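You operate a simulated robot arm through the tools that you are given. There is no shell and no other tool.

The job below is to be done with a simulated two-armed robot. You get a single attempt, and the scene is never put back.

TASK
Tighten the steel vessel's collar and leak-test it at 2.0 bar.
Fine: steady the vessel with one hand while turning; stand it in the leak tester's well; tester valve closed again at the end, vessel left in the well. Set down upright: steel vessel.

It is judged by the outcome, as a careful person would: the job done as asked, and still so three seconds after it is handed in. It fails if anything else is knocked over, pushed out of place, dropped, spilled or broken.

THE ROBOT
Two 7-joint arms with four-finger grippers on one trunk that stands fixed in place. Base frame: the origin is at the foot of the trunk, x ahead of it, y to its left, z up. Lengths are in m, angles in degrees, forces in N, time in s.
The left shoulder is at [0.04, 0.161, 1.273], the right one opposite. With the tool pointing down near the work surface each hand reaches from about 0.26 to 0.84 m from the base axis, measured 20 degrees to its own side. Payload 1.96 kg a hand.
The TCP of each hand is the grasp point between the finger pads, 0.016 m short of the fingertips. In the tool frame z runs along the fingers and y along their closing line. The gripper opens to 0.11 m. The gripper's body begins 0.088 m behind the TCP.
Orientation is told as [roll, pitch, yaw] about the base's x, y, z axes, in that order, counted from this pose: with the fingers straight down and closing along the base's y, the tool's x points along the base's -x, its y along +y and its z along -z.

THE INTERFACE
- The arms move only by the tool nudge_tool. It takes "left_increments", "right_increments" or both (then of equal length, played together; a hand with none holds still); each is a list of rows, each a list of 7 numbers: the shift along the base's x, y, z in m, then the turn, a rotation vector about the base's x, y, z in degrees, then the opening, from 0 (shut) to 1 (fully open). In form: [[dx, dy, dz, ax, ay, az, jaw], ...]. A call has 1 to 20 rows; each row shifts and turns the commanded pose from where the row before left it. A row lasts 0.2 s, in which the tool goes at most 0.05 m and 8.6 degrees; a call with a longer step from one row to the next is refused whole, and so is a gripper value outside its range. A pose out of reach is approached as far as the arm can. The call stops where the force on the tool passes 40 N (or 10 N more than at its start, if that is more) or the arm is blocked; 0.2 s more then pass. The fingers move at their own pace and stop on an object; they squeeze with about 24 N. The grip force told is the motor's: it shows also when the fingers shut on nothing. Time passes only in rows, and 0.2 s behind the last, so rows that do not move let the fingers close. It gives the time, the measured TCP pose, the force on the tool (base axes), the opening and the grip force at its end, in the units of the frame above (readings bear some noise), with the torque about the TCP (base axes, N m) and any sound that the robot's microphone picked up.
- Cameras (640 x 400 px; columns grow to the right, rows downward): "scene" is now at [0.0987, 0.0041, 1.479]; the picture's right is [0.07, -1.00, 0.00], its down [-0.65, -0.04, -0.76] and it looks along [0.76, 0.05, -0.65] (base axes); focal length 355 px, centre (320, 200). "left" rides on the left gripper at [0.082, 0.009, -0.112] in its tool frame; the picture's right is [-0.11, 0.99, 0.00], its down [-0.77, -0.08, -0.63] and it looks along [-0.63, -0.07, 0.78] (tool axes); focal length 238 px, centre (320, 200). "right" rides on the right gripper at [0.083, -0.009, -0.112] in its tool frame; the picture's right is [0.11, 0.99, 0.00], its down [-0.77, 0.08, -0.63] and it looks along [-0.63, 0.07, 0.78] (tool axes); focal length 238 px, centre (320, 200). There is no depth. A picture from a camera that has moved, and an enlarged one, comes with that camera's place and axes in the base frame and with its lens. The place of the scene camera against the robot may be out by one fixed shift of up to 0.018 m in any direction.
- capture(camera): a new picture of that camera. No time passes.
- pan_tilt(pan, tilt): turns the head with the scene camera to pan (to the left, within 86 degrees either way) and tilt (down, from -29 to 69), counted from straight ahead of the robot. It gives what a move gives.
- zoom(camera, box): a new picture of the part [left, top, right, bottom] of that camera's present view, enlarged. No time passes.
- sign_off(): hands the job in; it is judged then, once.

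Nothing tells you positions but the pictures and the camera data. Unless the task says otherwise, let go and move clear before handing in.

The tools are called as name(argument=value, ...) on one line, values as JSON. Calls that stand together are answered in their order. nudge_tool: Moves the arms, as the interface text tells. Its arguments: {"type":"object","properties":{"left_increments":{"type":"array","items":{"type":"array","items":{"type":"number"}}},"right_increments":{"type":"array","items":{"type":"array","items":{"type":"number"}}}},"required":[]} The other tools are called the same way: pan_tilt (pan, tilt) turns the head that bears the scene camera; capture (camera) takes a picture; zoom (camera, box) takes an enlarged picture of a part of a camera's view; sign_off () hands the job in.

At the start:

```text
clock: 0.0
left_eef_pos: [0.481, 0.3769, 1.1214]
left_ee_rot: [0.0, -0.1, 12.0]
left_contact_force: [-0.2, 0.9, 0.0]
left_torque: [-0.02, 0.02, 0.02]
left_grip_width: 0.1102
left_gripper_force: 0.1
right_eef_pos: [0.4288, -0.1228, 1.1811]
right_ee_rot: [0.2, 0.1, 11.8]
right_contact_force: [-0.4, 0.1, 0.5]
right_torque: [-0.03, -0.05, -0.01]
right_grip_width: 0.1103
right_gripper_force: 0.0
head pan, tilt: [3.8, 40.4]
```

scene: 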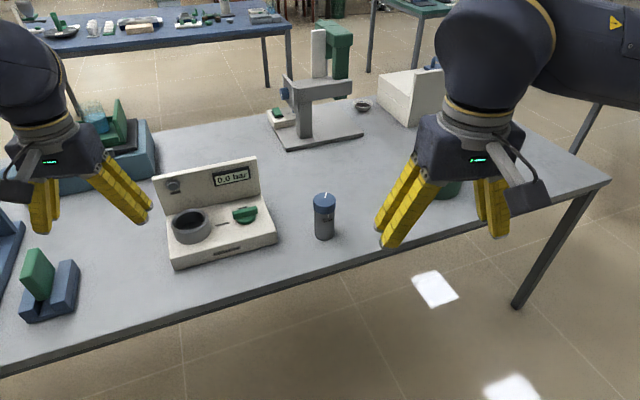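
right: 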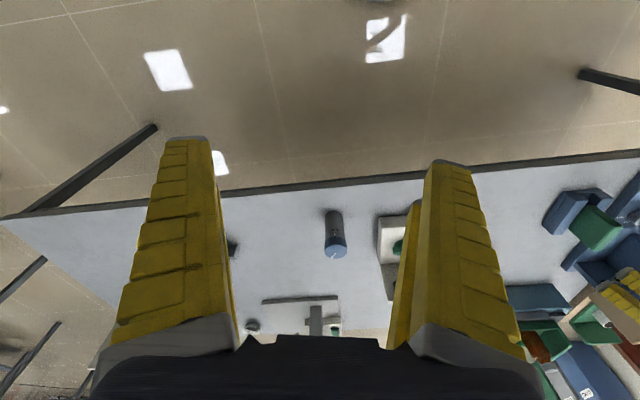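
left: 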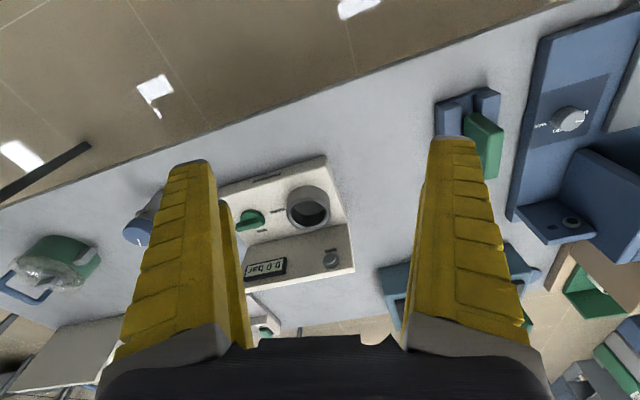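

I see a leak tester (white box with a ring-shaped well, a green valve knob, a grey regulator knob and a "0.0 bar" display) and a small grey vessel with a blue collar to its right. I'll look closer before moving.

zoom(camera="scene", box=[140, 150, 290, 270])

zoom(camera="scene", box=[285, 175, 365, 250])

zoom(camera="left", box=[200, 140, 380, 300])

zoom(camera="right", box=[220, 180, 420, 300])

```text
3.33 times, centred on (215, 210) of scene
camera zoom: at [0.0987, 0.0041, 1.479], right [0.07, -1.0, 0.0], down [-0.65, -0.04, -0.76], along [0.76, 0.05, -0.65], focal length 1182 px, centre (670, 167)
```

zoom: 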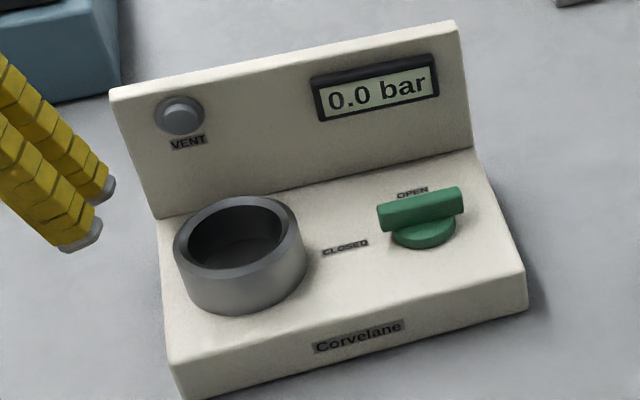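

```text
5.33 times, centred on (325, 212) of scene
camera zoom: at [0.0987, 0.0041, 1.479], right [0.07, -1.0, 0.0], down [-0.65, -0.04, -0.76], along [0.76, 0.05, -0.65], focal length 1891 px, centre (293, 133)
```

zoom: 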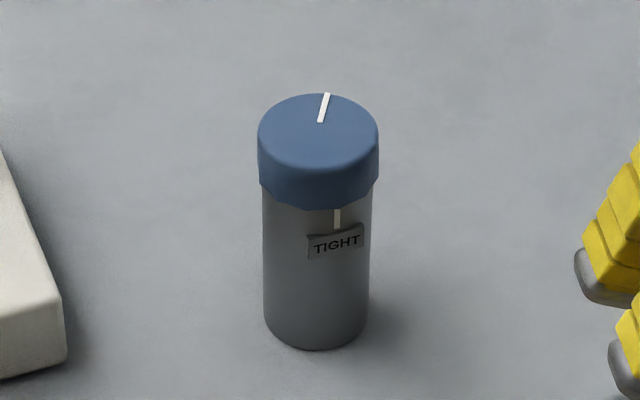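

```text
2.50 times, centred on (290, 220) of left
camera zoom: at [0.3986, 0.3695, 1.2321], right [-0.1, 0.99, 0.0], down [0.77, 0.08, 0.63], along [0.63, 0.07, -0.78], focal length 596 px, centre (395, 150)
```

zoom: 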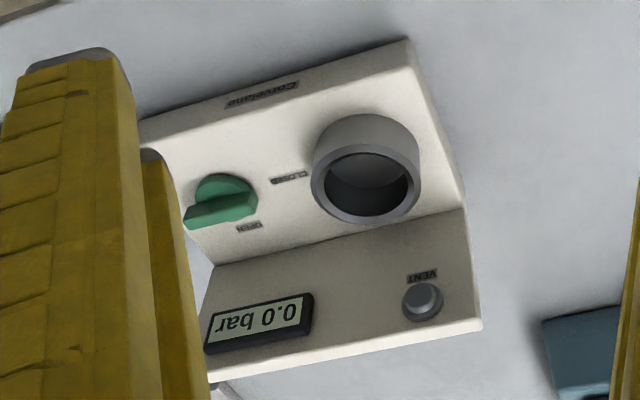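

```text
3.20 times, centred on (320, 240) of right
camera zoom: at [0.3494, -0.1507, 1.2928], right [-0.31, 0.95, 0.0], down [0.74, 0.24, 0.63], along [0.6, 0.2, -0.78], focal length 763 px, centre (320, 72)
```

zoom: 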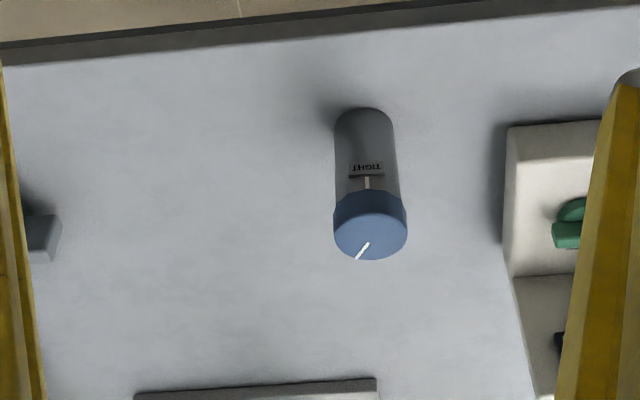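

The vessel's body mark ("TIGHT") faces the robot while the collar's mark points away, so the collar needs roughly 150° clockwise. By triangulation the vessel is near x 0.80, y 0.04 with its top around z 0.895. The well is near x 0.765, y 0.385. The plan is for the right hand to hold the body with a forward-tilted grip while the left turns the collar. First I pitch the right hand forward, staying high.

nudge_tool(right_increments=[[0.02, 0.012, -0.02, 1.6, -7.83, 0, 1], [0.02, 0.012, -0.02, 1.6, -7.83, 0, 1], [0.02, 0.012, -0.02, 1.6, -7.83, 0, 1], [0.02, 0.012, -0.02, 1.6, -7.83, 0, 1], [0.02, 0.012, -0.02, 1.6, -7.83, 0, 1], [0.02, 0.012, -0.02, 1.6, -7.83, 0, 1], [0.02, 0.012, -0.02, 1.6, -7.83, 0, 1], [0, 0, 0, 0, 0, 0, 1]])

```text
clock: 1.8
left_eef_pos: [0.4815, 0.3759, 1.1214]
left_ee_rot: [0.1, -0.1, 12.0]
left_contact_force: [-0.8, -0.7, -0.1]
left_torque: [0.06, 0.02, 0.0]
left_grip_width: 0.11
left_gripper_force: 0.0
right_eef_pos: [0.5844, -0.0141, 1.0873]
right_ee_rot: [-2.5, -52.1, 11.9]
right_contact_force: [0.0, 0.0, 0.2]
right_torque: [0.06, -0.03, 0.03]
right_grip_width: 0.1101
right_gripper_force: 0.0
right hand out of reach, approached as far as the arm can: row 6, 7
head pan, tilt: [3.8, 40.4]
```

The right hand pitched to about -52° but stopped slightly short of the commanded pose. I'll check the views before continuing.

capture(camera="scene")

capture(camera="right")

```text
taken
```

scene: 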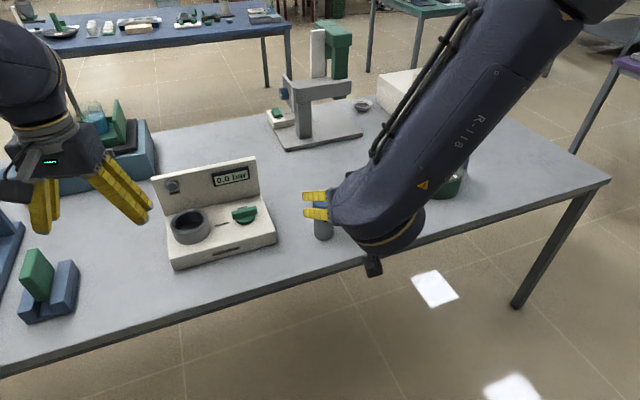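

```text
taken
camera right: at [0.4472, -0.0486, 1.091], right [-0.23, 0.97, -0.11], down [-0.04, 0.1, 0.99], along [0.97, 0.24, 0.01], focal length 238 px, centre (320, 200)
```

right: 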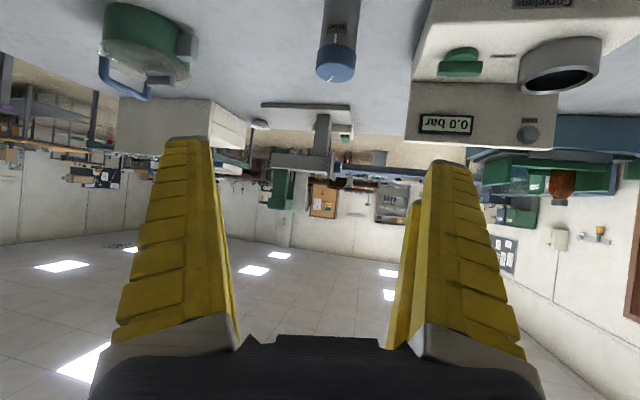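

zoom(camera="right", box=[270, 0, 400, 90])

zoom(camera="right", box=[400, 0, 640, 150])

zoom(camera="right", box=[80, 0, 290, 150])

```text
4.44 times, centred on (335, 45) of right
camera zoom: at [0.4472, -0.0486, 1.091], right [-0.23, 0.97, -0.11], down [-0.04, 0.1, 0.99], along [0.97, 0.24, 0.01], focal length 1059 px, centre (253, 889)
```

zoom: 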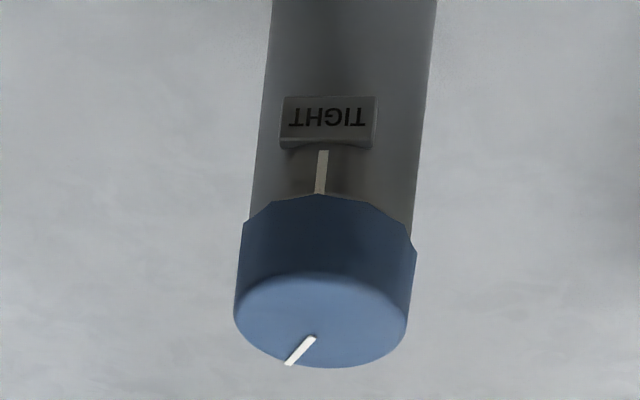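

```text
2.67 times, centred on (520, 75) of right
camera zoom: at [0.4472, -0.0486, 1.091], right [-0.23, 0.97, -0.11], down [-0.04, 0.1, 0.99], along [0.97, 0.24, 0.01], focal length 636 px, centre (-213, 533)
```

zoom: 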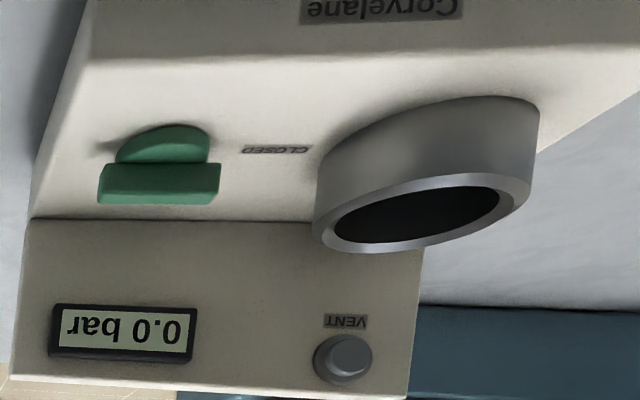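

```text
2.67 times, centred on (185, 75) of right
camera zoom: at [0.4472, -0.0486, 1.091], right [-0.23, 0.97, -0.11], down [-0.04, 0.1, 0.99], along [0.97, 0.24, 0.01], focal length 636 px, centre (680, 533)
```

zoom: 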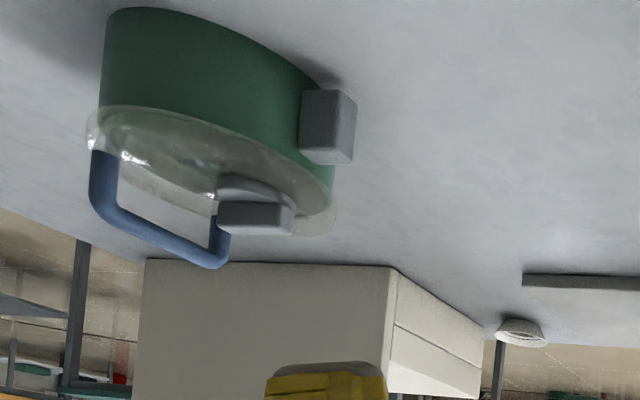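

The triangulation agrees now: vessel axis at about (0.806, 0.041), top z about 0.895, TIGHT mark facing about 206° and collar mark about 354°. I'll bring the right hand further forward and down towards a pre-grasp, and check how the command resumes.

nudge_tool(right_increments=[[0.025, 0.005, -0.02, 0, 0, 0, 1], [0.025, 0.005, -0.02, 0, 0, 0, 1], [0.025, 0.005, -0.02, 0, 0, 0, 1], [0.025, 0.005, -0.02, 0, 0, 0, 1], [0, 0, 0, 0, 0, 0, 1]])

```text
clock: 3.0
left_eef_pos: [0.4816, 0.3776, 1.1213]
left_ee_rot: [-0.1, 0.0, 12.0]
left_contact_force: [0.5, -0.6, 0.3]
left_torque: [0.03, 0.0, -0.04]
left_grip_width: 0.1099
left_gripper_force: 0.0
right_eef_pos: [0.683, 0.0078, 1.0064]
right_ee_rot: [-2.7, -51.8, 12.0]
right_contact_force: [0.8, -0.2, -0.9]
right_torque: [0.01, 0.03, 0.0]
right_grip_width: 0.1098
right_gripper_force: 0.0
head pan, tilt: [3.8, 40.4]
```

nudge_tool(right_increments=[[0.0, 0.004, -0.0365, 0.82, -1.87, 0.53, 1], [0.0, 0.004, -0.0365, 0.82, -1.87, 0.53, 1], [0.01, 0.004, -0.0365, 0.82, -1.87, 0.53, 1], [0.018, 0.004, -0.0365, 0.82, -1.87, 0.53, 1], [0, 0, 0, 0, 0, 0, 1]])

capture(camera="scene")

capture(camera="right")

```text
clock: 4.2
left_eef_pos: [0.4814, 0.3769, 1.1206]
left_ee_rot: [0.0, 0.0, 11.9]
left_contact_force: [0.2, 0.3, -0.2]
left_torque: [0.0, 0.04, 0.01]
left_grip_width: 0.1102
left_gripper_force: 0.1
right_eef_pos: [0.7411, 0.0765, 0.9092]
right_ee_rot: [-4.0, -54.3, 13.7]
right_contact_force: [0.5, 0.5, 1.0]
right_torque: [0.01, 0.03, 0.0]
right_grip_width: 0.11
right_gripper_force: 0.1
right hand out of reach, approached as far as the arm can: row 1, 2, 3, 4
head pan, tilt: [3.8, 40.4]
```

```text
taken
```

scene: 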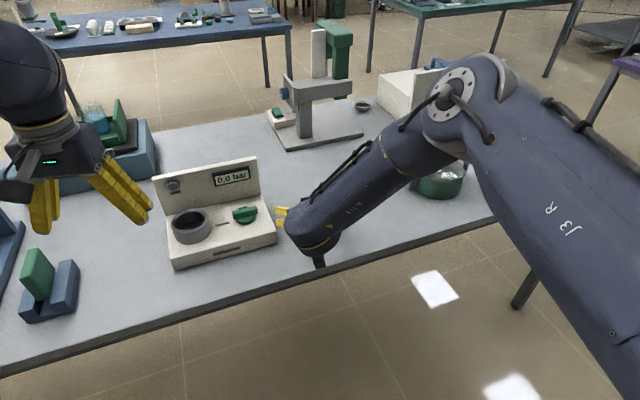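

```text
taken
camera right: at [0.6048, 0.0414, 0.9074], right [-0.24, 0.96, -0.13], down [-0.08, 0.11, 0.99], along [0.97, 0.25, 0.05], focal length 238 px, centre (320, 200)
```

right: 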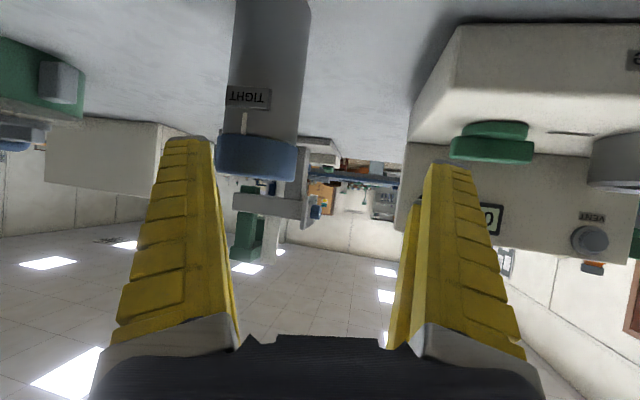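

The wrist limit stops the hand pointing straight ahead at that pitch, because the forearm comes in from the right. I'll back off up and toward the robot, then swing the heading left so the hand lines up with the forearm.

nudge_tool(right_increments=[[-0.03, -0.015, 0.02, 0, 0, 0, 1], [-0.03, -0.02, 0.02, 0, 0, 0, 1], [-0.01, -0.03, 0.015, 0, 0, 7.5, 1], [0, -0.03, 0, 0, 0, 7.5, 1], [0, -0.025, 0, 0, 0, 7.5, 1], [0, -0.02, 0, 0, 0, 7.5, 1], [0, -0.01, 0, 0, 0, 7.5, 1], [0, 0, 0, 0, 0, 7.5, 1], [0, 0, 0, 0, 0, 0, 1]])

capture(camera="scene")

capture(camera="right")

```text
clock: 6.2
left_eef_pos: [0.4813, 0.3767, 1.121]
left_ee_rot: [0.0, 0.1, 12.1]
left_contact_force: [0.1, 0.1, -0.4]
left_torque: [-0.01, 0.01, 0.03]
left_grip_width: 0.1103
left_gripper_force: 0.2
right_eef_pos: [0.6872, 0.0192, 0.9487]
right_ee_rot: [-0.5, -46.3, 38.0]
right_contact_force: [0.1, 0.3, 0.9]
right_torque: [0.02, -0.03, 0.05]
right_grip_width: 0.1101
right_gripper_force: 0.1
right hand out of reach, approached as far as the arm can: row 1, 2, 3, 4, 5, 6
head pan, tilt: [3.8, 40.4]
```

```text
taken
```

scene: 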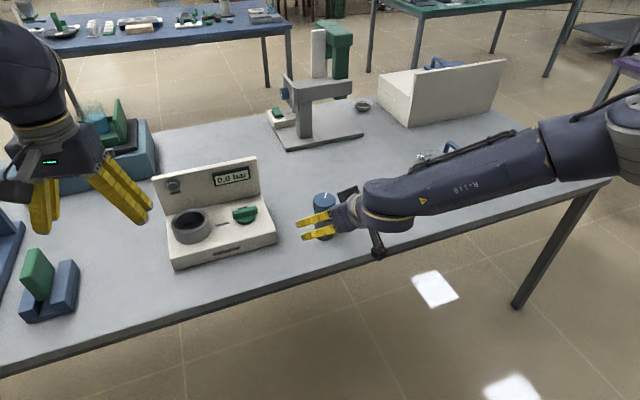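

```text
taken
camera right: at [0.582, -0.0723, 0.9658], right [-0.67, 0.74, -0.08], down [0.01, 0.12, 0.99], along [0.75, 0.66, -0.08], focal length 238 px, centre (320, 200)
```

right: 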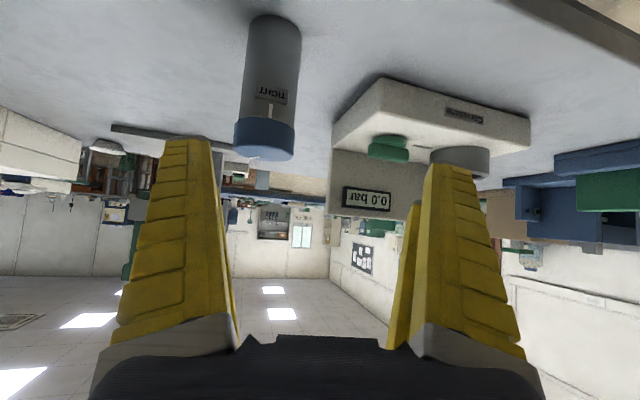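

Heading 38° is now reachable with the elbow out to the right. I'll keep turning to about 65° above the vessel's height, then move to the pre-grasp on the right-rear side of the vessel.

nudge_tool(right_increments=[[0, -0.02, 0, 0, 0, 7, 1], [0, -0.02, 0, 0, 0, 7, 1], [0, -0.02, 0, 0, 0, 7, 1], [0.0, -0.02, 0, 0, 0, 6, 1], [0.02, 0, 0, 0, 0, 0, 1], [0.02, 0, 0, 0, 0, 0, 1], [0.02, 0.01, 0, 0, 0, 0, 1], [0.02, 0.01, 0, 0, 0, 0, 1], [0, 0, 0, 0, 0, 0, 1]])

capture(camera="scene")

capture(camera="right")

```text
clock: 8.2
left_eef_pos: [0.4819, 0.3766, 1.1203]
left_ee_rot: [0.0, 0.0, 12.0]
left_contact_force: [-0.1, -0.1, 0.2]
left_torque: [-0.04, 0.02, 0.02]
left_grip_width: 0.1098
left_gripper_force: 0.2
right_eef_pos: [0.7684, -0.0402, 0.9497]
right_ee_rot: [-0.6, -46.3, 65.1]
right_contact_force: [1.2, 0.1, -0.4]
right_torque: [0.0, -0.02, -0.01]
right_grip_width: 0.1101
right_gripper_force: 0.0
head pan, tilt: [3.8, 40.4]
```

```text
taken
```

scene: 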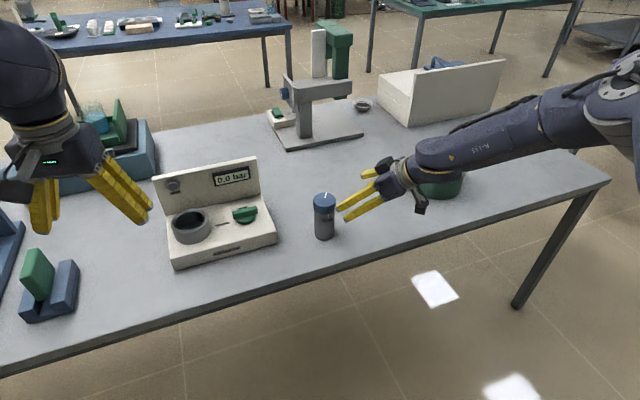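

```text
taken
camera right: at [0.7157, -0.1695, 0.9657], right [-0.93, 0.36, -0.08], down [-0.05, 0.11, 0.99], along [0.37, 0.93, -0.08], focal length 238 px, centre (320, 200)
```

right: 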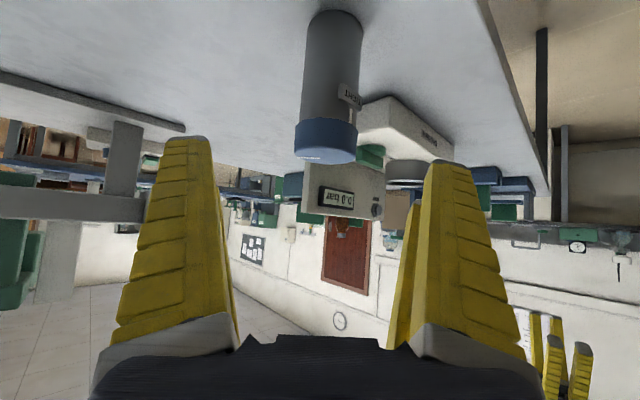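

zoom(camera="right", box=[260, 0, 420, 180])

zoom(camera="scene", box=[280, 160, 440, 260])

```text
2.22 times, centred on (340, 90) of right
camera zoom: at [0.7157, -0.1695, 0.9657], right [-0.93, 0.36, -0.08], down [-0.05, 0.11, 0.99], along [0.37, 0.93, -0.08], focal length 530 px, centre (276, 444)
```

zoom: 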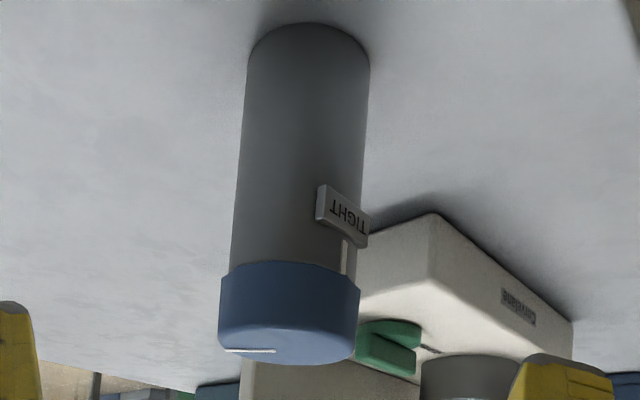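

```text
4.00 times, centred on (360, 210) of scene
camera zoom: at [0.0989, 0.0042, 1.479], right [0.07, -1.0, 0.0], down [-0.65, -0.04, -0.76], along [0.76, 0.05, -0.65], focal length 1418 px, centre (160, 160)
```

zoom: 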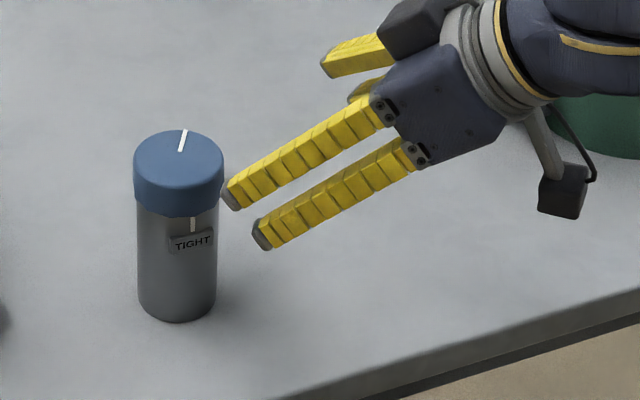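

The vessel sits about 8 mm to the tool's +y side and about 9 cm ahead horizontally (refined axis about (0.799, 0.044)). I'll lower the hand and then approach along the finger direction with the jaws open.

nudge_tool(right_increments=[[-0.0035, 0.0015, -0.028, 0.25, 0.5, 0, 1], [-0.0035, 0.0015, -0.028, 0, 0, 0, 1], [0.0091, 0.0197, -0.0207, 0, 0, 0, 1], [0.0091, 0.0197, -0.0207, 0, 0, 0, 1], [0, 0, 0, 0, 0, 0, 1]])

capture(camera="right")

zoom(camera="scene", box=[280, 160, 440, 260])

```text
clock: 9.4
left_eef_pos: [0.4813, 0.3761, 1.1211]
left_ee_rot: [0.0, 0.0, 12.0]
left_contact_force: [0.6, 0.3, 0.1]
left_torque: [-0.01, -0.04, -0.01]
left_grip_width: 0.1101
left_gripper_force: 0.0
right_eef_pos: [0.7778, 0.0028, 0.8516]
right_ee_rot: [0.3, -46.4, 64.5]
right_contact_force: [-0.6, -0.4, -0.1]
right_torque: [0.02, -0.02, -0.02]
right_grip_width: 0.11
right_gripper_force: 0.1
head pan, tilt: [3.8, 40.4]
```

```text
taken
camera right: at [0.7264, -0.127, 0.8683], right [-0.93, 0.36, -0.07], down [-0.04, 0.1, 0.99], along [0.36, 0.93, -0.08], focal length 238 px, centre (320, 200)
```

right: 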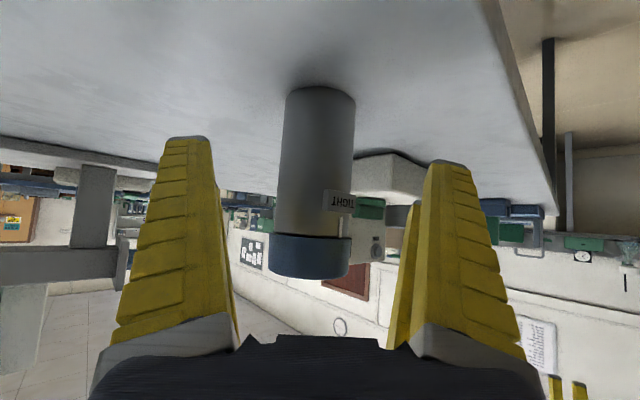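

```text
4.00 times, centred on (360, 210) of scene
camera zoom: at [0.0989, 0.0043, 1.479], right [0.07, -1.0, 0.0], down [-0.65, -0.04, -0.76], along [0.76, 0.05, -0.65], focal length 1418 px, centre (160, 160)
```

zoom: 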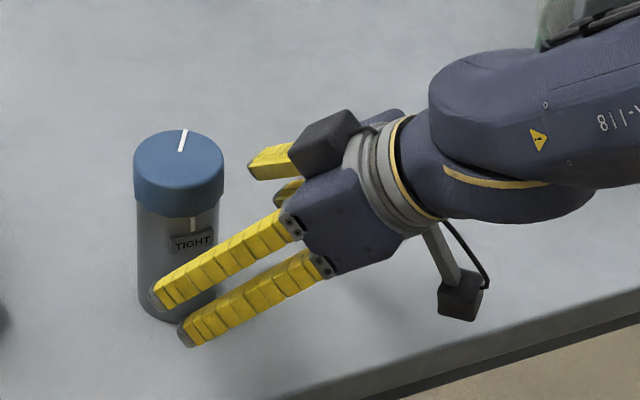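

Alignment looks good. I'll finish the approach and close the right hand on the body.

nudge_tool(right_increments=[[0.0105, 0.0205, -0.022, 0, 0, 0, 1], [0.0105, 0.0205, -0.022, 0, 0, 0, 1], [0, 0, 0, 0, 0, 0, 1]])

capture(camera="right")

zoom(camera="scene", box=[280, 160, 440, 260])

```text
clock: 10.2
left_eef_pos: [0.4813, 0.377, 1.121]
left_ee_rot: [0.0, 0.1, 12.0]
left_contact_force: [0.2, 0.3, 0.3]
left_torque: [0.01, 0.01, 0.02]
left_grip_width: 0.1101
left_gripper_force: 0.1
right_eef_pos: [0.8004, 0.0442, 0.8076]
right_ee_rot: [0.3, -46.3, 64.5]
right_contact_force: [-0.4, -0.2, -0.7]
right_torque: [0.02, -0.01, -0.04]
right_grip_width: 0.1102
right_gripper_force: 0.1
head pan, tilt: [3.8, 40.4]
```

```text
taken
camera right: at [0.7477, -0.0861, 0.8245], right [-0.93, 0.36, -0.07], down [-0.04, 0.1, 0.99], along [0.36, 0.93, -0.08], focal length 238 px, centre (320, 200)
```

right: 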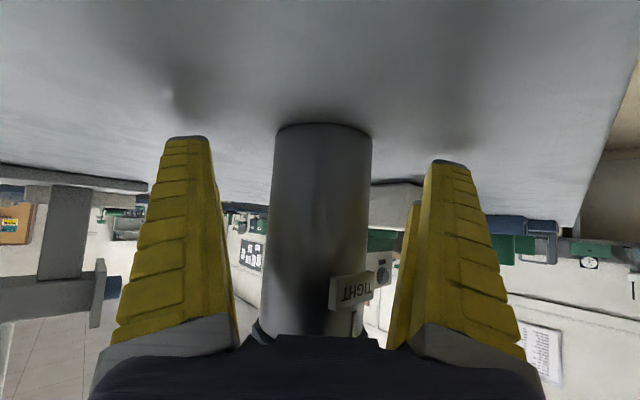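

```text
4.00 times, centred on (360, 210) of scene
camera zoom: at [0.0988, 0.0043, 1.479], right [0.07, -1.0, 0.0], down [-0.65, -0.04, -0.76], along [0.76, 0.05, -0.65], focal length 1418 px, centre (160, 160)
```

zoom: 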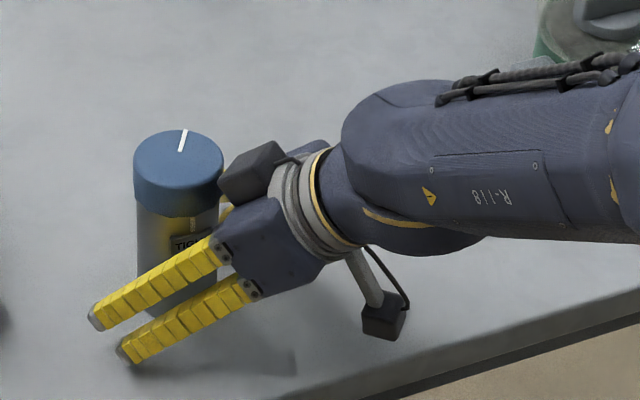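

No contact so far and the vessel is centred between the fingers. Closing the right hand on the body.

nudge_tool(right_increments=[[0, 0, 0, 0, 0, 0, 0.6], [0, 0, 0, 0, 0, 0, 0.3], [0, 0, 0, 0, 0, 0, 0], [0, 0, 0, 0, 0, 0, 0], [0, 0, 0, 0, 0, 0, 0]])

capture(camera="right")

zoom(camera="scene", box=[280, 160, 440, 260])

```text
clock: 11.4
left_eef_pos: [0.481, 0.3764, 1.1212]
left_ee_rot: [0.0, -0.1, 11.9]
left_contact_force: [0.1, 0.2, 0.3]
left_torque: [0.05, -0.01, -0.03]
left_grip_width: 0.1101
left_gripper_force: 0.1
right_eef_pos: [0.8, 0.0436, 0.8082]
right_ee_rot: [0.2, -46.3, 64.5]
right_contact_force: [-2.7, -2.4, 5.2]
right_torque: [-0.07, 0.07, -0.03]
right_grip_width: 0.0527
right_gripper_force: 24.0
head pan, tilt: [3.8, 40.4]
```

```text
taken
camera right: at [0.7476, -0.0865, 0.8251], right [-0.93, 0.36, -0.07], down [-0.04, 0.1, 0.99], along [0.36, 0.93, -0.08], focal length 238 px, centre (320, 200)
```

right: 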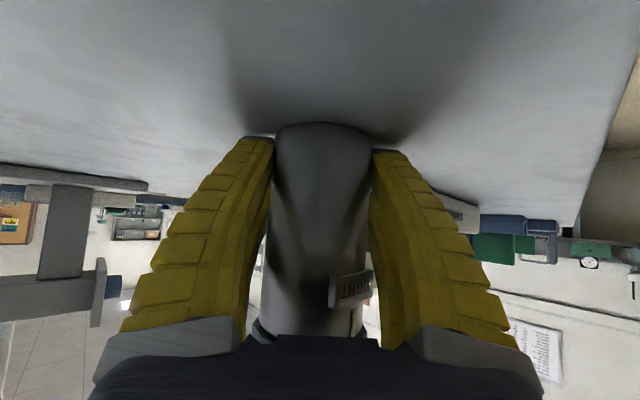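

```text
4.00 times, centred on (360, 210) of scene
camera zoom: at [0.0983, 0.004, 1.4791], right [0.07, -1.0, 0.0], down [-0.65, -0.04, -0.76], along [0.76, 0.05, -0.65], focal length 1418 px, centre (160, 160)
```

zoom: 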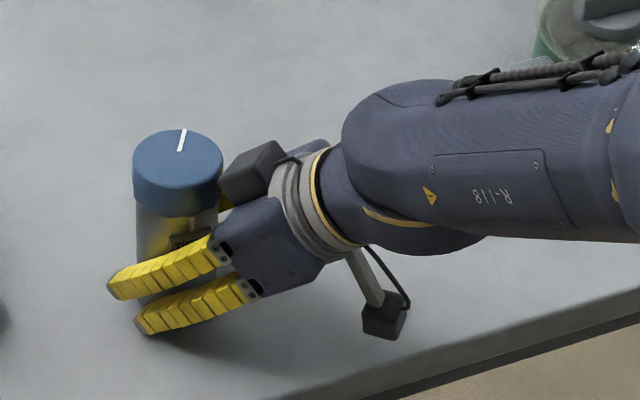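

The right hand holds the body (width 0.053 m). The left arm would be at the edge of its reach here, so I'll lift the vessel about 2 cm and carry it to a clear spot nearer the robot, about (0.71, 0.12), to tighten it there.

nudge_tool(right_increments=[[0, 0, 0.01, 0, 0, 0, 0], [0, 0, 0.01, 0, 0, 0, 0], [0, 0, 0.005, 0, 0, 0, 0], [0, 0, 0, 0, 0, 0, 0]])

zoom(camera="scene", box=[280, 160, 440, 260])

capture(camera="right")

```text
clock: 12.4
left_eef_pos: [0.4808, 0.3783, 1.1209]
left_ee_rot: [0.0, 0.0, 12.0]
left_contact_force: [0.5, 0.4, -0.3]
left_torque: [0.0, 0.03, 0.01]
left_grip_width: 0.1103
left_gripper_force: 0.1
right_eef_pos: [0.7985, 0.0446, 0.8307]
right_ee_rot: [0.1, -46.2, 64.6]
right_contact_force: [0.1, 0.0, -5.7]
right_torque: [0.01, 0.01, 0.01]
right_grip_width: 0.0522
right_gripper_force: 24.2
head pan, tilt: [3.8, 40.4]
```

```text
4.00 times, centred on (360, 210) of scene
camera zoom: at [0.0989, 0.0041, 1.479], right [0.07, -1.0, 0.0], down [-0.65, -0.04, -0.76], along [0.76, 0.05, -0.65], focal length 1418 px, centre (160, 160)
```

zoom: 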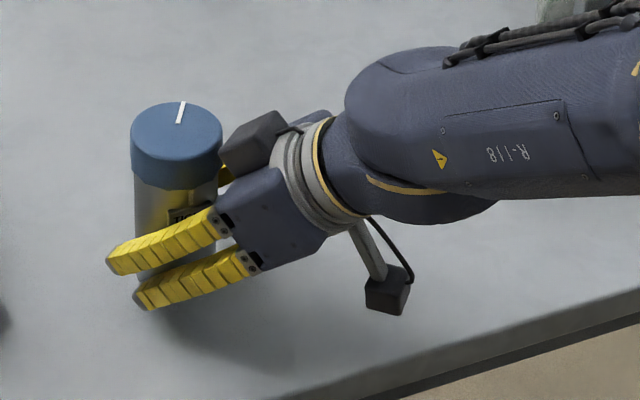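

```text
taken
camera right: at [0.7472, -0.086, 0.8489], right [-0.93, 0.36, -0.07], down [-0.04, 0.1, 0.99], along [0.36, 0.93, -0.08], focal length 238 px, centre (320, 200)
```

right: 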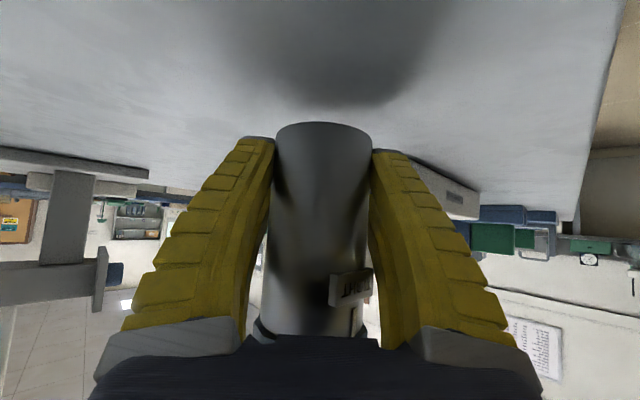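

Lifted cleanly, at about 5.7 N. Carrying it over and lowering it.

nudge_tool(right_increments=[[-0.02, 0.015, 0, 0, 0, 0, 0], [-0.02, 0.018, 0, 0, 0, 0, 0], [-0.02, 0.018, 0, 0, 0, 0, 0], [-0.02, 0.015, 0, 0, 0, 0, 0], [-0.01, 0.009, 0, 0, 0, 0, 0], [0, 0, 0, 0, 0, 0, 0]])

capture(camera="scene")

```text
clock: 13.8
left_eef_pos: [0.4809, 0.3772, 1.1206]
left_ee_rot: [0.0, 0.0, 12.0]
left_contact_force: [-0.5, 0.6, 0.3]
left_torque: [-0.03, -0.03, 0.01]
left_grip_width: 0.1102
left_gripper_force: 0.0
right_eef_pos: [0.7093, 0.1187, 0.8325]
right_ee_rot: [0.2, -46.3, 64.4]
right_contact_force: [0.3, -0.6, -5.5]
right_torque: [0.01, 0.0, -0.03]
right_grip_width: 0.052
right_gripper_force: 24.0
head pan, tilt: [3.8, 40.4]
```

```text
taken
```

scene: 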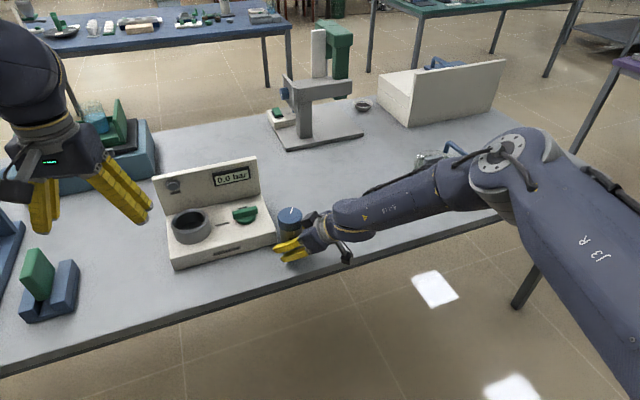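

nudge_tool(right_increments=[[0, 0, -0.008, 0, 0, 0, 0], [0, 0, -0.007, 0, 0, 0, 0], [0, 0, -0.005, 0, 0, 0, 0], [0, 0, -0.003, 0, 0, 0, 0], [0, 0, 0, 0, 0, 0, 0]])

capture(camera="right")

zoom(camera="scene", box=[240, 180, 360, 280])

```text
clock: 15.0
left_eef_pos: [0.482, 0.3768, 1.1208]
left_ee_rot: [0.0, 0.0, 12.0]
left_contact_force: [0.0, 0.5, 0.3]
left_torque: [0.0, 0.03, -0.02]
left_grip_width: 0.1101
left_gripper_force: 0.0
right_eef_pos: [0.7102, 0.1196, 0.8085]
right_ee_rot: [0.4, -46.4, 64.4]
right_contact_force: [-0.2, 0.0, -6.7]
right_torque: [0.03, 0.02, 0.0]
right_grip_width: 0.0525
right_gripper_force: 24.0
head pan, tilt: [3.8, 40.4]
```

```text
taken
camera right: at [0.6572, -0.011, 0.8262], right [-0.93, 0.36, -0.07], down [-0.04, 0.1, 0.99], along [0.36, 0.93, -0.08], focal length 238 px, centre (320, 200)
```

right: 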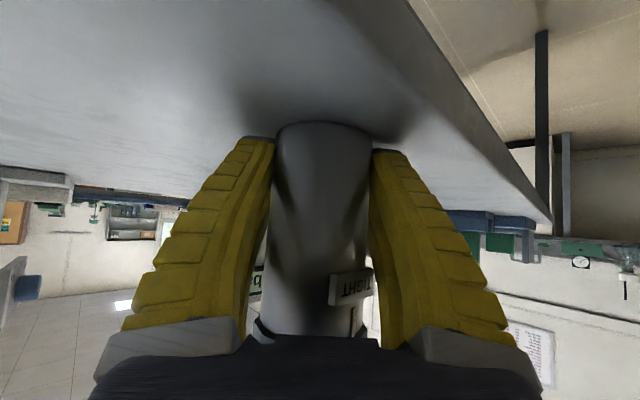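

```text
4.00 times, centred on (300, 230) of scene
camera zoom: at [0.0989, 0.0041, 1.479], right [0.07, -1.0, 0.0], down [-0.65, -0.04, -0.76], along [0.76, 0.05, -0.65], focal length 1418 px, centre (400, 80)
```

zoom: 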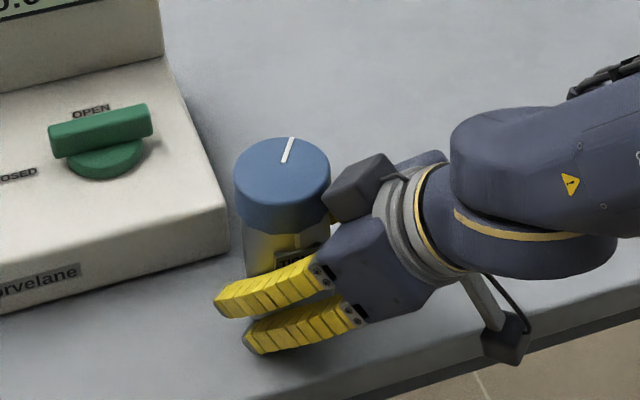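

The load is still on the hand, so it isn't quite down. I'll lower in small steps until the weight comes off.

nudge_tool(right_increments=[[0, 0, -0.0015, 0, 0, 0, 0], [0, 0, 0, 0, 0, 0, 0]])

```text
clock: 15.6
left_eef_pos: [0.4805, 0.3767, 1.1207]
left_ee_rot: [0.0, 0.0, 12.1]
left_contact_force: [0.4, 0.5, 0.4]
left_torque: [0.0, -0.03, 0.01]
left_grip_width: 0.1102
left_gripper_force: 0.1
right_eef_pos: [0.7106, 0.1201, 0.8086]
right_ee_rot: [0.1, -46.4, 64.6]
right_contact_force: [0.8, -0.5, 0.7]
right_torque: [0.17, -0.03, -0.02]
right_grip_width: 0.0524
right_gripper_force: 24.2
head pan, tilt: [3.8, 40.4]
```

The vessel is on the table again and steadied by the right hand. Before I bring in the left hand I want to know the gripper's shape, especially that dark cube next to the collar.

zoom(camera="scene", box=[0, 90, 180, 250])

zoom(camera="scene", box=[270, 195, 350, 270])

capture(camera="left")

```text
2.50 times, centred on (90, 170) of scene
camera zoom: at [0.0986, 0.0041, 1.479], right [0.07, -1.0, 0.0], down [-0.65, -0.04, -0.76], along [0.76, 0.05, -0.65], focal length 886 px, centre (895, 275)
```

zoom: 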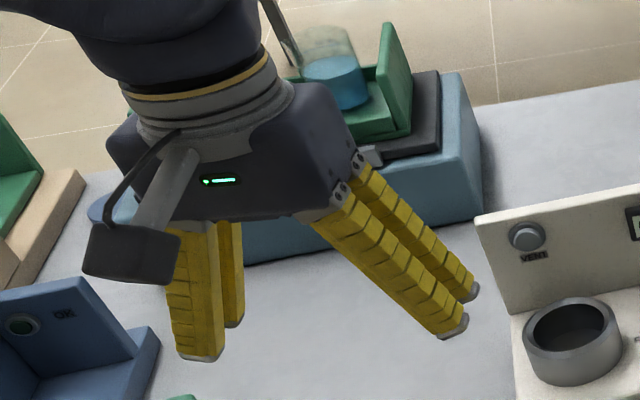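

```text
5.33 times, centred on (310, 232) of scene
camera zoom: at [0.0986, 0.0041, 1.479], right [0.07, -1.0, 0.0], down [-0.65, -0.04, -0.76], along [0.76, 0.05, -0.65], focal length 1891 px, centre (373, 27)
```

zoom: 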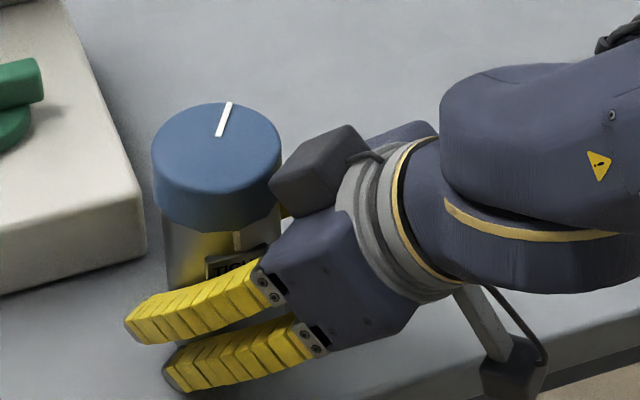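

```text
taken
camera left: at [0.3986, 0.3695, 1.2321], right [-0.1, 0.99, 0.0], down [0.77, 0.08, 0.63], along [0.63, 0.07, -0.78], focal length 238 px, centre (320, 200)
```

left: 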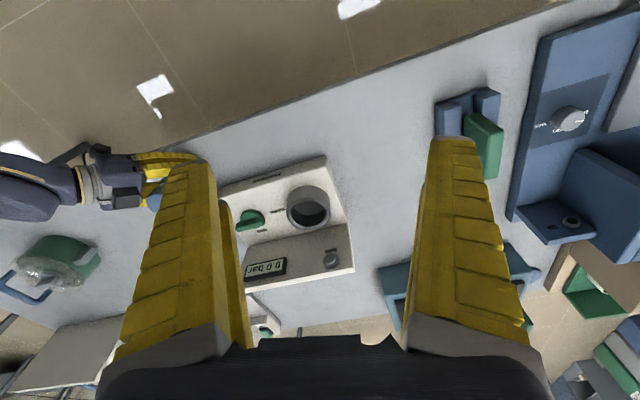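

The gripper carries a box on its far side, and at this tilt it sits close to the collar at a bearing of about 245°. The left fingers can still turn the collar if they stay roughly across that direction (hand yaw about 20–105°). I'll bring the left hand to hover above the vessel and test that yaw range.

nudge_tool(left_increments=[[0.02, -0.04, -0.005, 0, 0, 8, 1], [0.02, -0.04, -0.005, 0, 0, 8, 1], [0.03, -0.035, -0.01, 0, 0, 8, 1], [0.03, -0.035, -0.01, 0, 0, 8, 1], [0.03, -0.03, -0.01, 0, 0, 8, 1], [0.03, -0.03, -0.01, 0, 0, 8, 1], [0.035, -0.025, -0.01, 0, 0, 8, 1], [0.035, -0.02, -0.01, 0, 0, 8, 1], [0, 0, 0, 0, 0, 0, 1]])

capture(camera="scene")

capture(camera="left")

```text
clock: 17.6
left_eef_pos: [0.6275, 0.2169, 1.0888]
left_ee_rot: [-0.1, -0.1, 76.1]
left_contact_force: [0.3, 0.8, -0.2]
left_torque: [0.03, 0.0, 0.02]
left_grip_width: 0.1103
left_gripper_force: 0.0
left hand out of reach, approached as far as the arm can: row 5, 6, 7, 8
right_eef_pos: [0.7098, 0.1197, 0.8091]
right_ee_rot: [0.2, -46.3, 64.5]
right_contact_force: [1.4, 1.9, 6.6]
right_torque: [0.03, 0.01, -0.06]
right_grip_width: 0.0522
right_gripper_force: 23.7
head pan, tilt: [3.8, 40.4]
```

```text
taken
```

scene: 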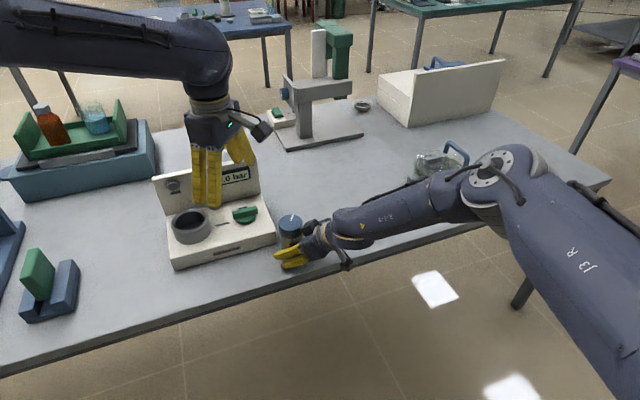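

```text
taken
camera left: at [0.5997, 0.1396, 1.2005], right [-0.94, 0.34, 0.0], down [0.26, 0.73, 0.63], along [0.22, 0.59, -0.78], focal length 238 px, centre (320, 200)
```

left: 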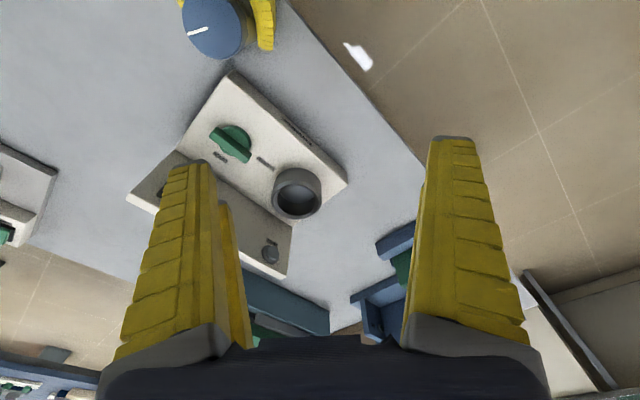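

A yaw of 76° is beyond the left arm's range here, so large positive yaws are out. I'll hover directly over the vessel at about 30° yaw and look down at the collar and the right hand's box.

nudge_tool(left_increments=[[0, 0, 0, 0, 0, -8, 1], [0, 0, 0, 0, 0, -8, 1], [0, 0, 0, 0, 0, -8, 1], [0.01, -0.015, 0, 0, 0, -8, 1], [0.015, -0.02, 0, 0, 0, -8, 1], [0.02, -0.02, 0, 0, 0, -8, 1], [0.02, -0.02, 0, 0, 0, 0, 1], [0.0185, -0.022, 0, 0, 0, 0, 1], [0, 0, 0, 0, 0, 0, 1]])

capture(camera="scene")

capture(camera="left")

```text
clock: 19.6
left_eef_pos: [0.6287, 0.2092, 1.1136]
left_ee_rot: [-0.2, -0.1, 27.9]
left_contact_force: [0.0, -0.7, 0.0]
left_torque: [0.0, 0.0, 0.0]
left_grip_width: 0.1101
left_gripper_force: 0.0
left hand out of reach, approached as far as the arm can: row 4, 5, 6, 7, 8
right_eef_pos: [0.7091, 0.1189, 0.8084]
right_ee_rot: [0.2, -46.3, 64.5]
right_contact_force: [3.9, 1.5, 8.8]
right_torque: [0.01, -0.04, -0.01]
right_grip_width: 0.0524
right_gripper_force: 23.7
head pan, tilt: [3.8, 40.4]
```

```text
taken
```

scene: 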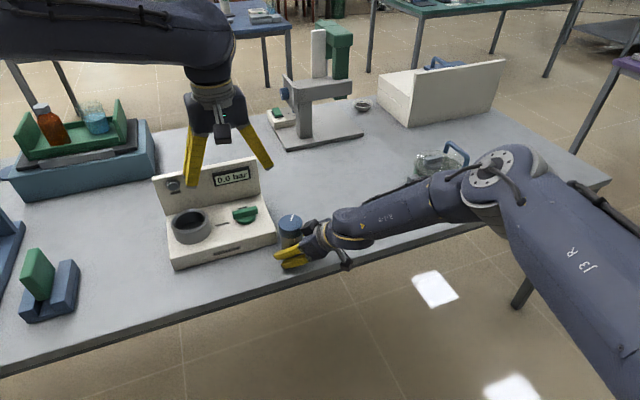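

```text
taken
camera left: at [0.5519, 0.1791, 1.2247], right [-0.37, 0.93, 0.0], down [0.72, 0.29, 0.63], along [0.59, 0.23, -0.78], focal length 238 px, centre (320, 200)
```

left: 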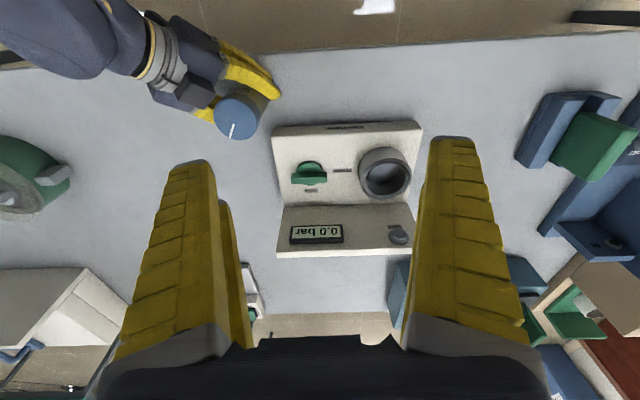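

The left arm stalls at positive yaw, and by symmetry with the right arm it should prefer negative yaw here. I'll rotate to about -36° and then move over the vessel, easing the right hand up 1 mm to relieve the pressing force.

nudge_tool(left_increments=[[0, 0, 0, 0, 0, -8, 1], [0, 0, 0, 0, 0, -8, 1], [0, 0, 0, 0, 0, -8, 1], [0, 0, 0, 0, 0, -8, 1], [0, 0, 0, 0, 0, -8, 1], [0, 0, 0, 0, 0, -8, 1], [0, 0, 0, 0, 0, -8, 1], [0, 0, 0, 0, 0, -8, 1], [0, 0, 0, 0, 0, 0, 1]], right_increments=[[0, 0, 0.001, 0, 0, 0, 0], [0, 0, 0, 0, 0, 0, 0], [0, 0, 0, 0, 0, 0, 0], [0, 0, 0, 0, 0, 0, 0], [0, 0, 0, 0, 0, 0, 0], [0, 0, 0, 0, 0, 0, 0], [0, 0, 0, 0, 0, 0, 0], [0, 0, 0, 0, 0, 0, 0], [0, 0, 0, 0, 0, 0, 0]])

nudge_tool(left_increments=[[0.02, -0.02, 0, 0, 0, 0, 1], [0.02, -0.02, 0, 0, 0, 0, 1], [0.02, -0.022, -0.01, 0, 0, 0, 1], [0.021, -0.026, -0.01, 0, 0, 0, 1], [0, 0, 0, 0, 0, 0, 1]])

capture(camera="scene")

capture(camera="left")

```text
clock: 21.6
left_eef_pos: [0.6291, 0.2088, 1.114]
left_ee_rot: [0.0, 0.0, -35.9]
left_contact_force: [0.1, -0.3, 0.1]
left_torque: [0.01, 0.01, 0.0]
left_grip_width: 0.1098
left_gripper_force: 0.0
right_eef_pos: [0.7093, 0.119, 0.8091]
right_ee_rot: [0.2, -46.4, 64.6]
right_contact_force: [1.0, 0.2, -5.5]
right_torque: [0.02, 0.0, 0.02]
right_grip_width: 0.0519
right_gripper_force: 23.9
head pan, tilt: [3.8, 40.4]
```

```text
clock: 22.8
left_eef_pos: [0.6321, 0.2081, 1.1217]
left_ee_rot: [0.0, -0.1, -36.0]
left_contact_force: [0.8, 0.0, -0.3]
left_torque: [-0.02, 0.0, -0.02]
left_grip_width: 0.1102
left_gripper_force: 0.0
left hand out of reach, approached as far as the arm can: row 1, 2, 3, 4
right_eef_pos: [0.709, 0.1202, 0.8094]
right_ee_rot: [0.3, -46.4, 64.5]
right_contact_force: [0.0, 0.7, -5.4]
right_torque: [0.02, 0.0, -0.01]
right_grip_width: 0.0524
right_gripper_force: 23.6
head pan, tilt: [3.8, 40.4]
```

```text
taken
```

scene: 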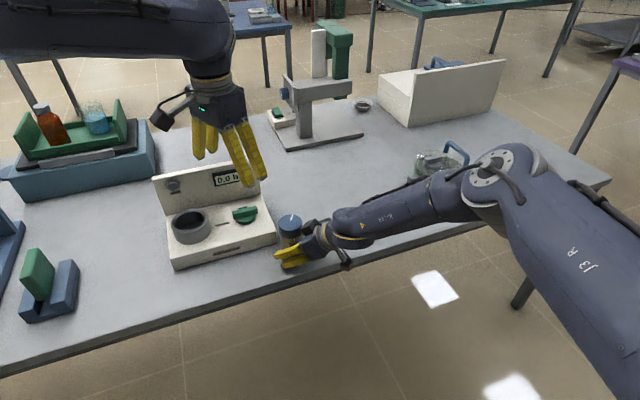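

```text
taken
camera left: at [0.5699, 0.2651, 1.2335], right [0.67, 0.74, 0.0], down [0.58, -0.52, 0.63], along [0.47, -0.42, -0.78], focal length 238 px, centre (320, 200)
```

left: 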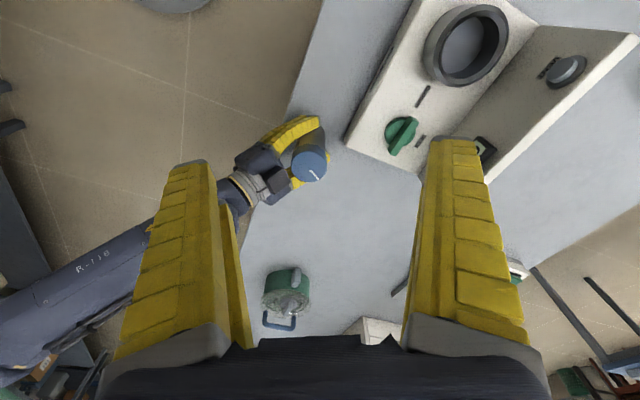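

Yaw turns freely, so the stall comes from holding the hand this high, with the wrist above the shoulder. I'll lower the left hand first, then move toward the vessel.

nudge_tool(left_increments=[[0, 0, -0.03, 0, 0, 0, 1], [0, 0, -0.03, 0, 0, 0, 1], [0, 0, -0.03, 0, 0, 0, 1], [0, 0, -0.02, 0, 0, 0, 1], [0.01, -0.01, 0, 0, 0, 0, 1], [0.01, -0.01, 0, 0, 0, 0, 1], [0, 0, 0, 0, 0, 0, 1]])

capture(camera="scene")

```text
clock: 24.4
left_eef_pos: [0.613, 0.2301, 1.0334]
left_ee_rot: [0.0, -0.1, -35.9]
left_contact_force: [0.1, -0.6, -0.3]
left_torque: [0.02, 0.0, -0.03]
left_grip_width: 0.1101
left_gripper_force: 0.1
left hand out of reach, approached as far as the arm can: row 1, 2, 3, 4, 5, 6
right_eef_pos: [0.7101, 0.1194, 0.8091]
right_ee_rot: [0.2, -46.4, 64.6]
right_contact_force: [0.8, -0.2, -6.0]
right_torque: [0.04, -0.02, 0.01]
right_grip_width: 0.0524
right_gripper_force: 23.8
head pan, tilt: [3.8, 40.4]
```

```text
taken
```

scene: 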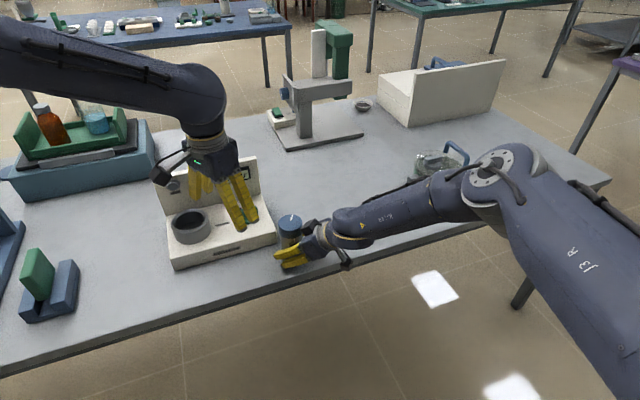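

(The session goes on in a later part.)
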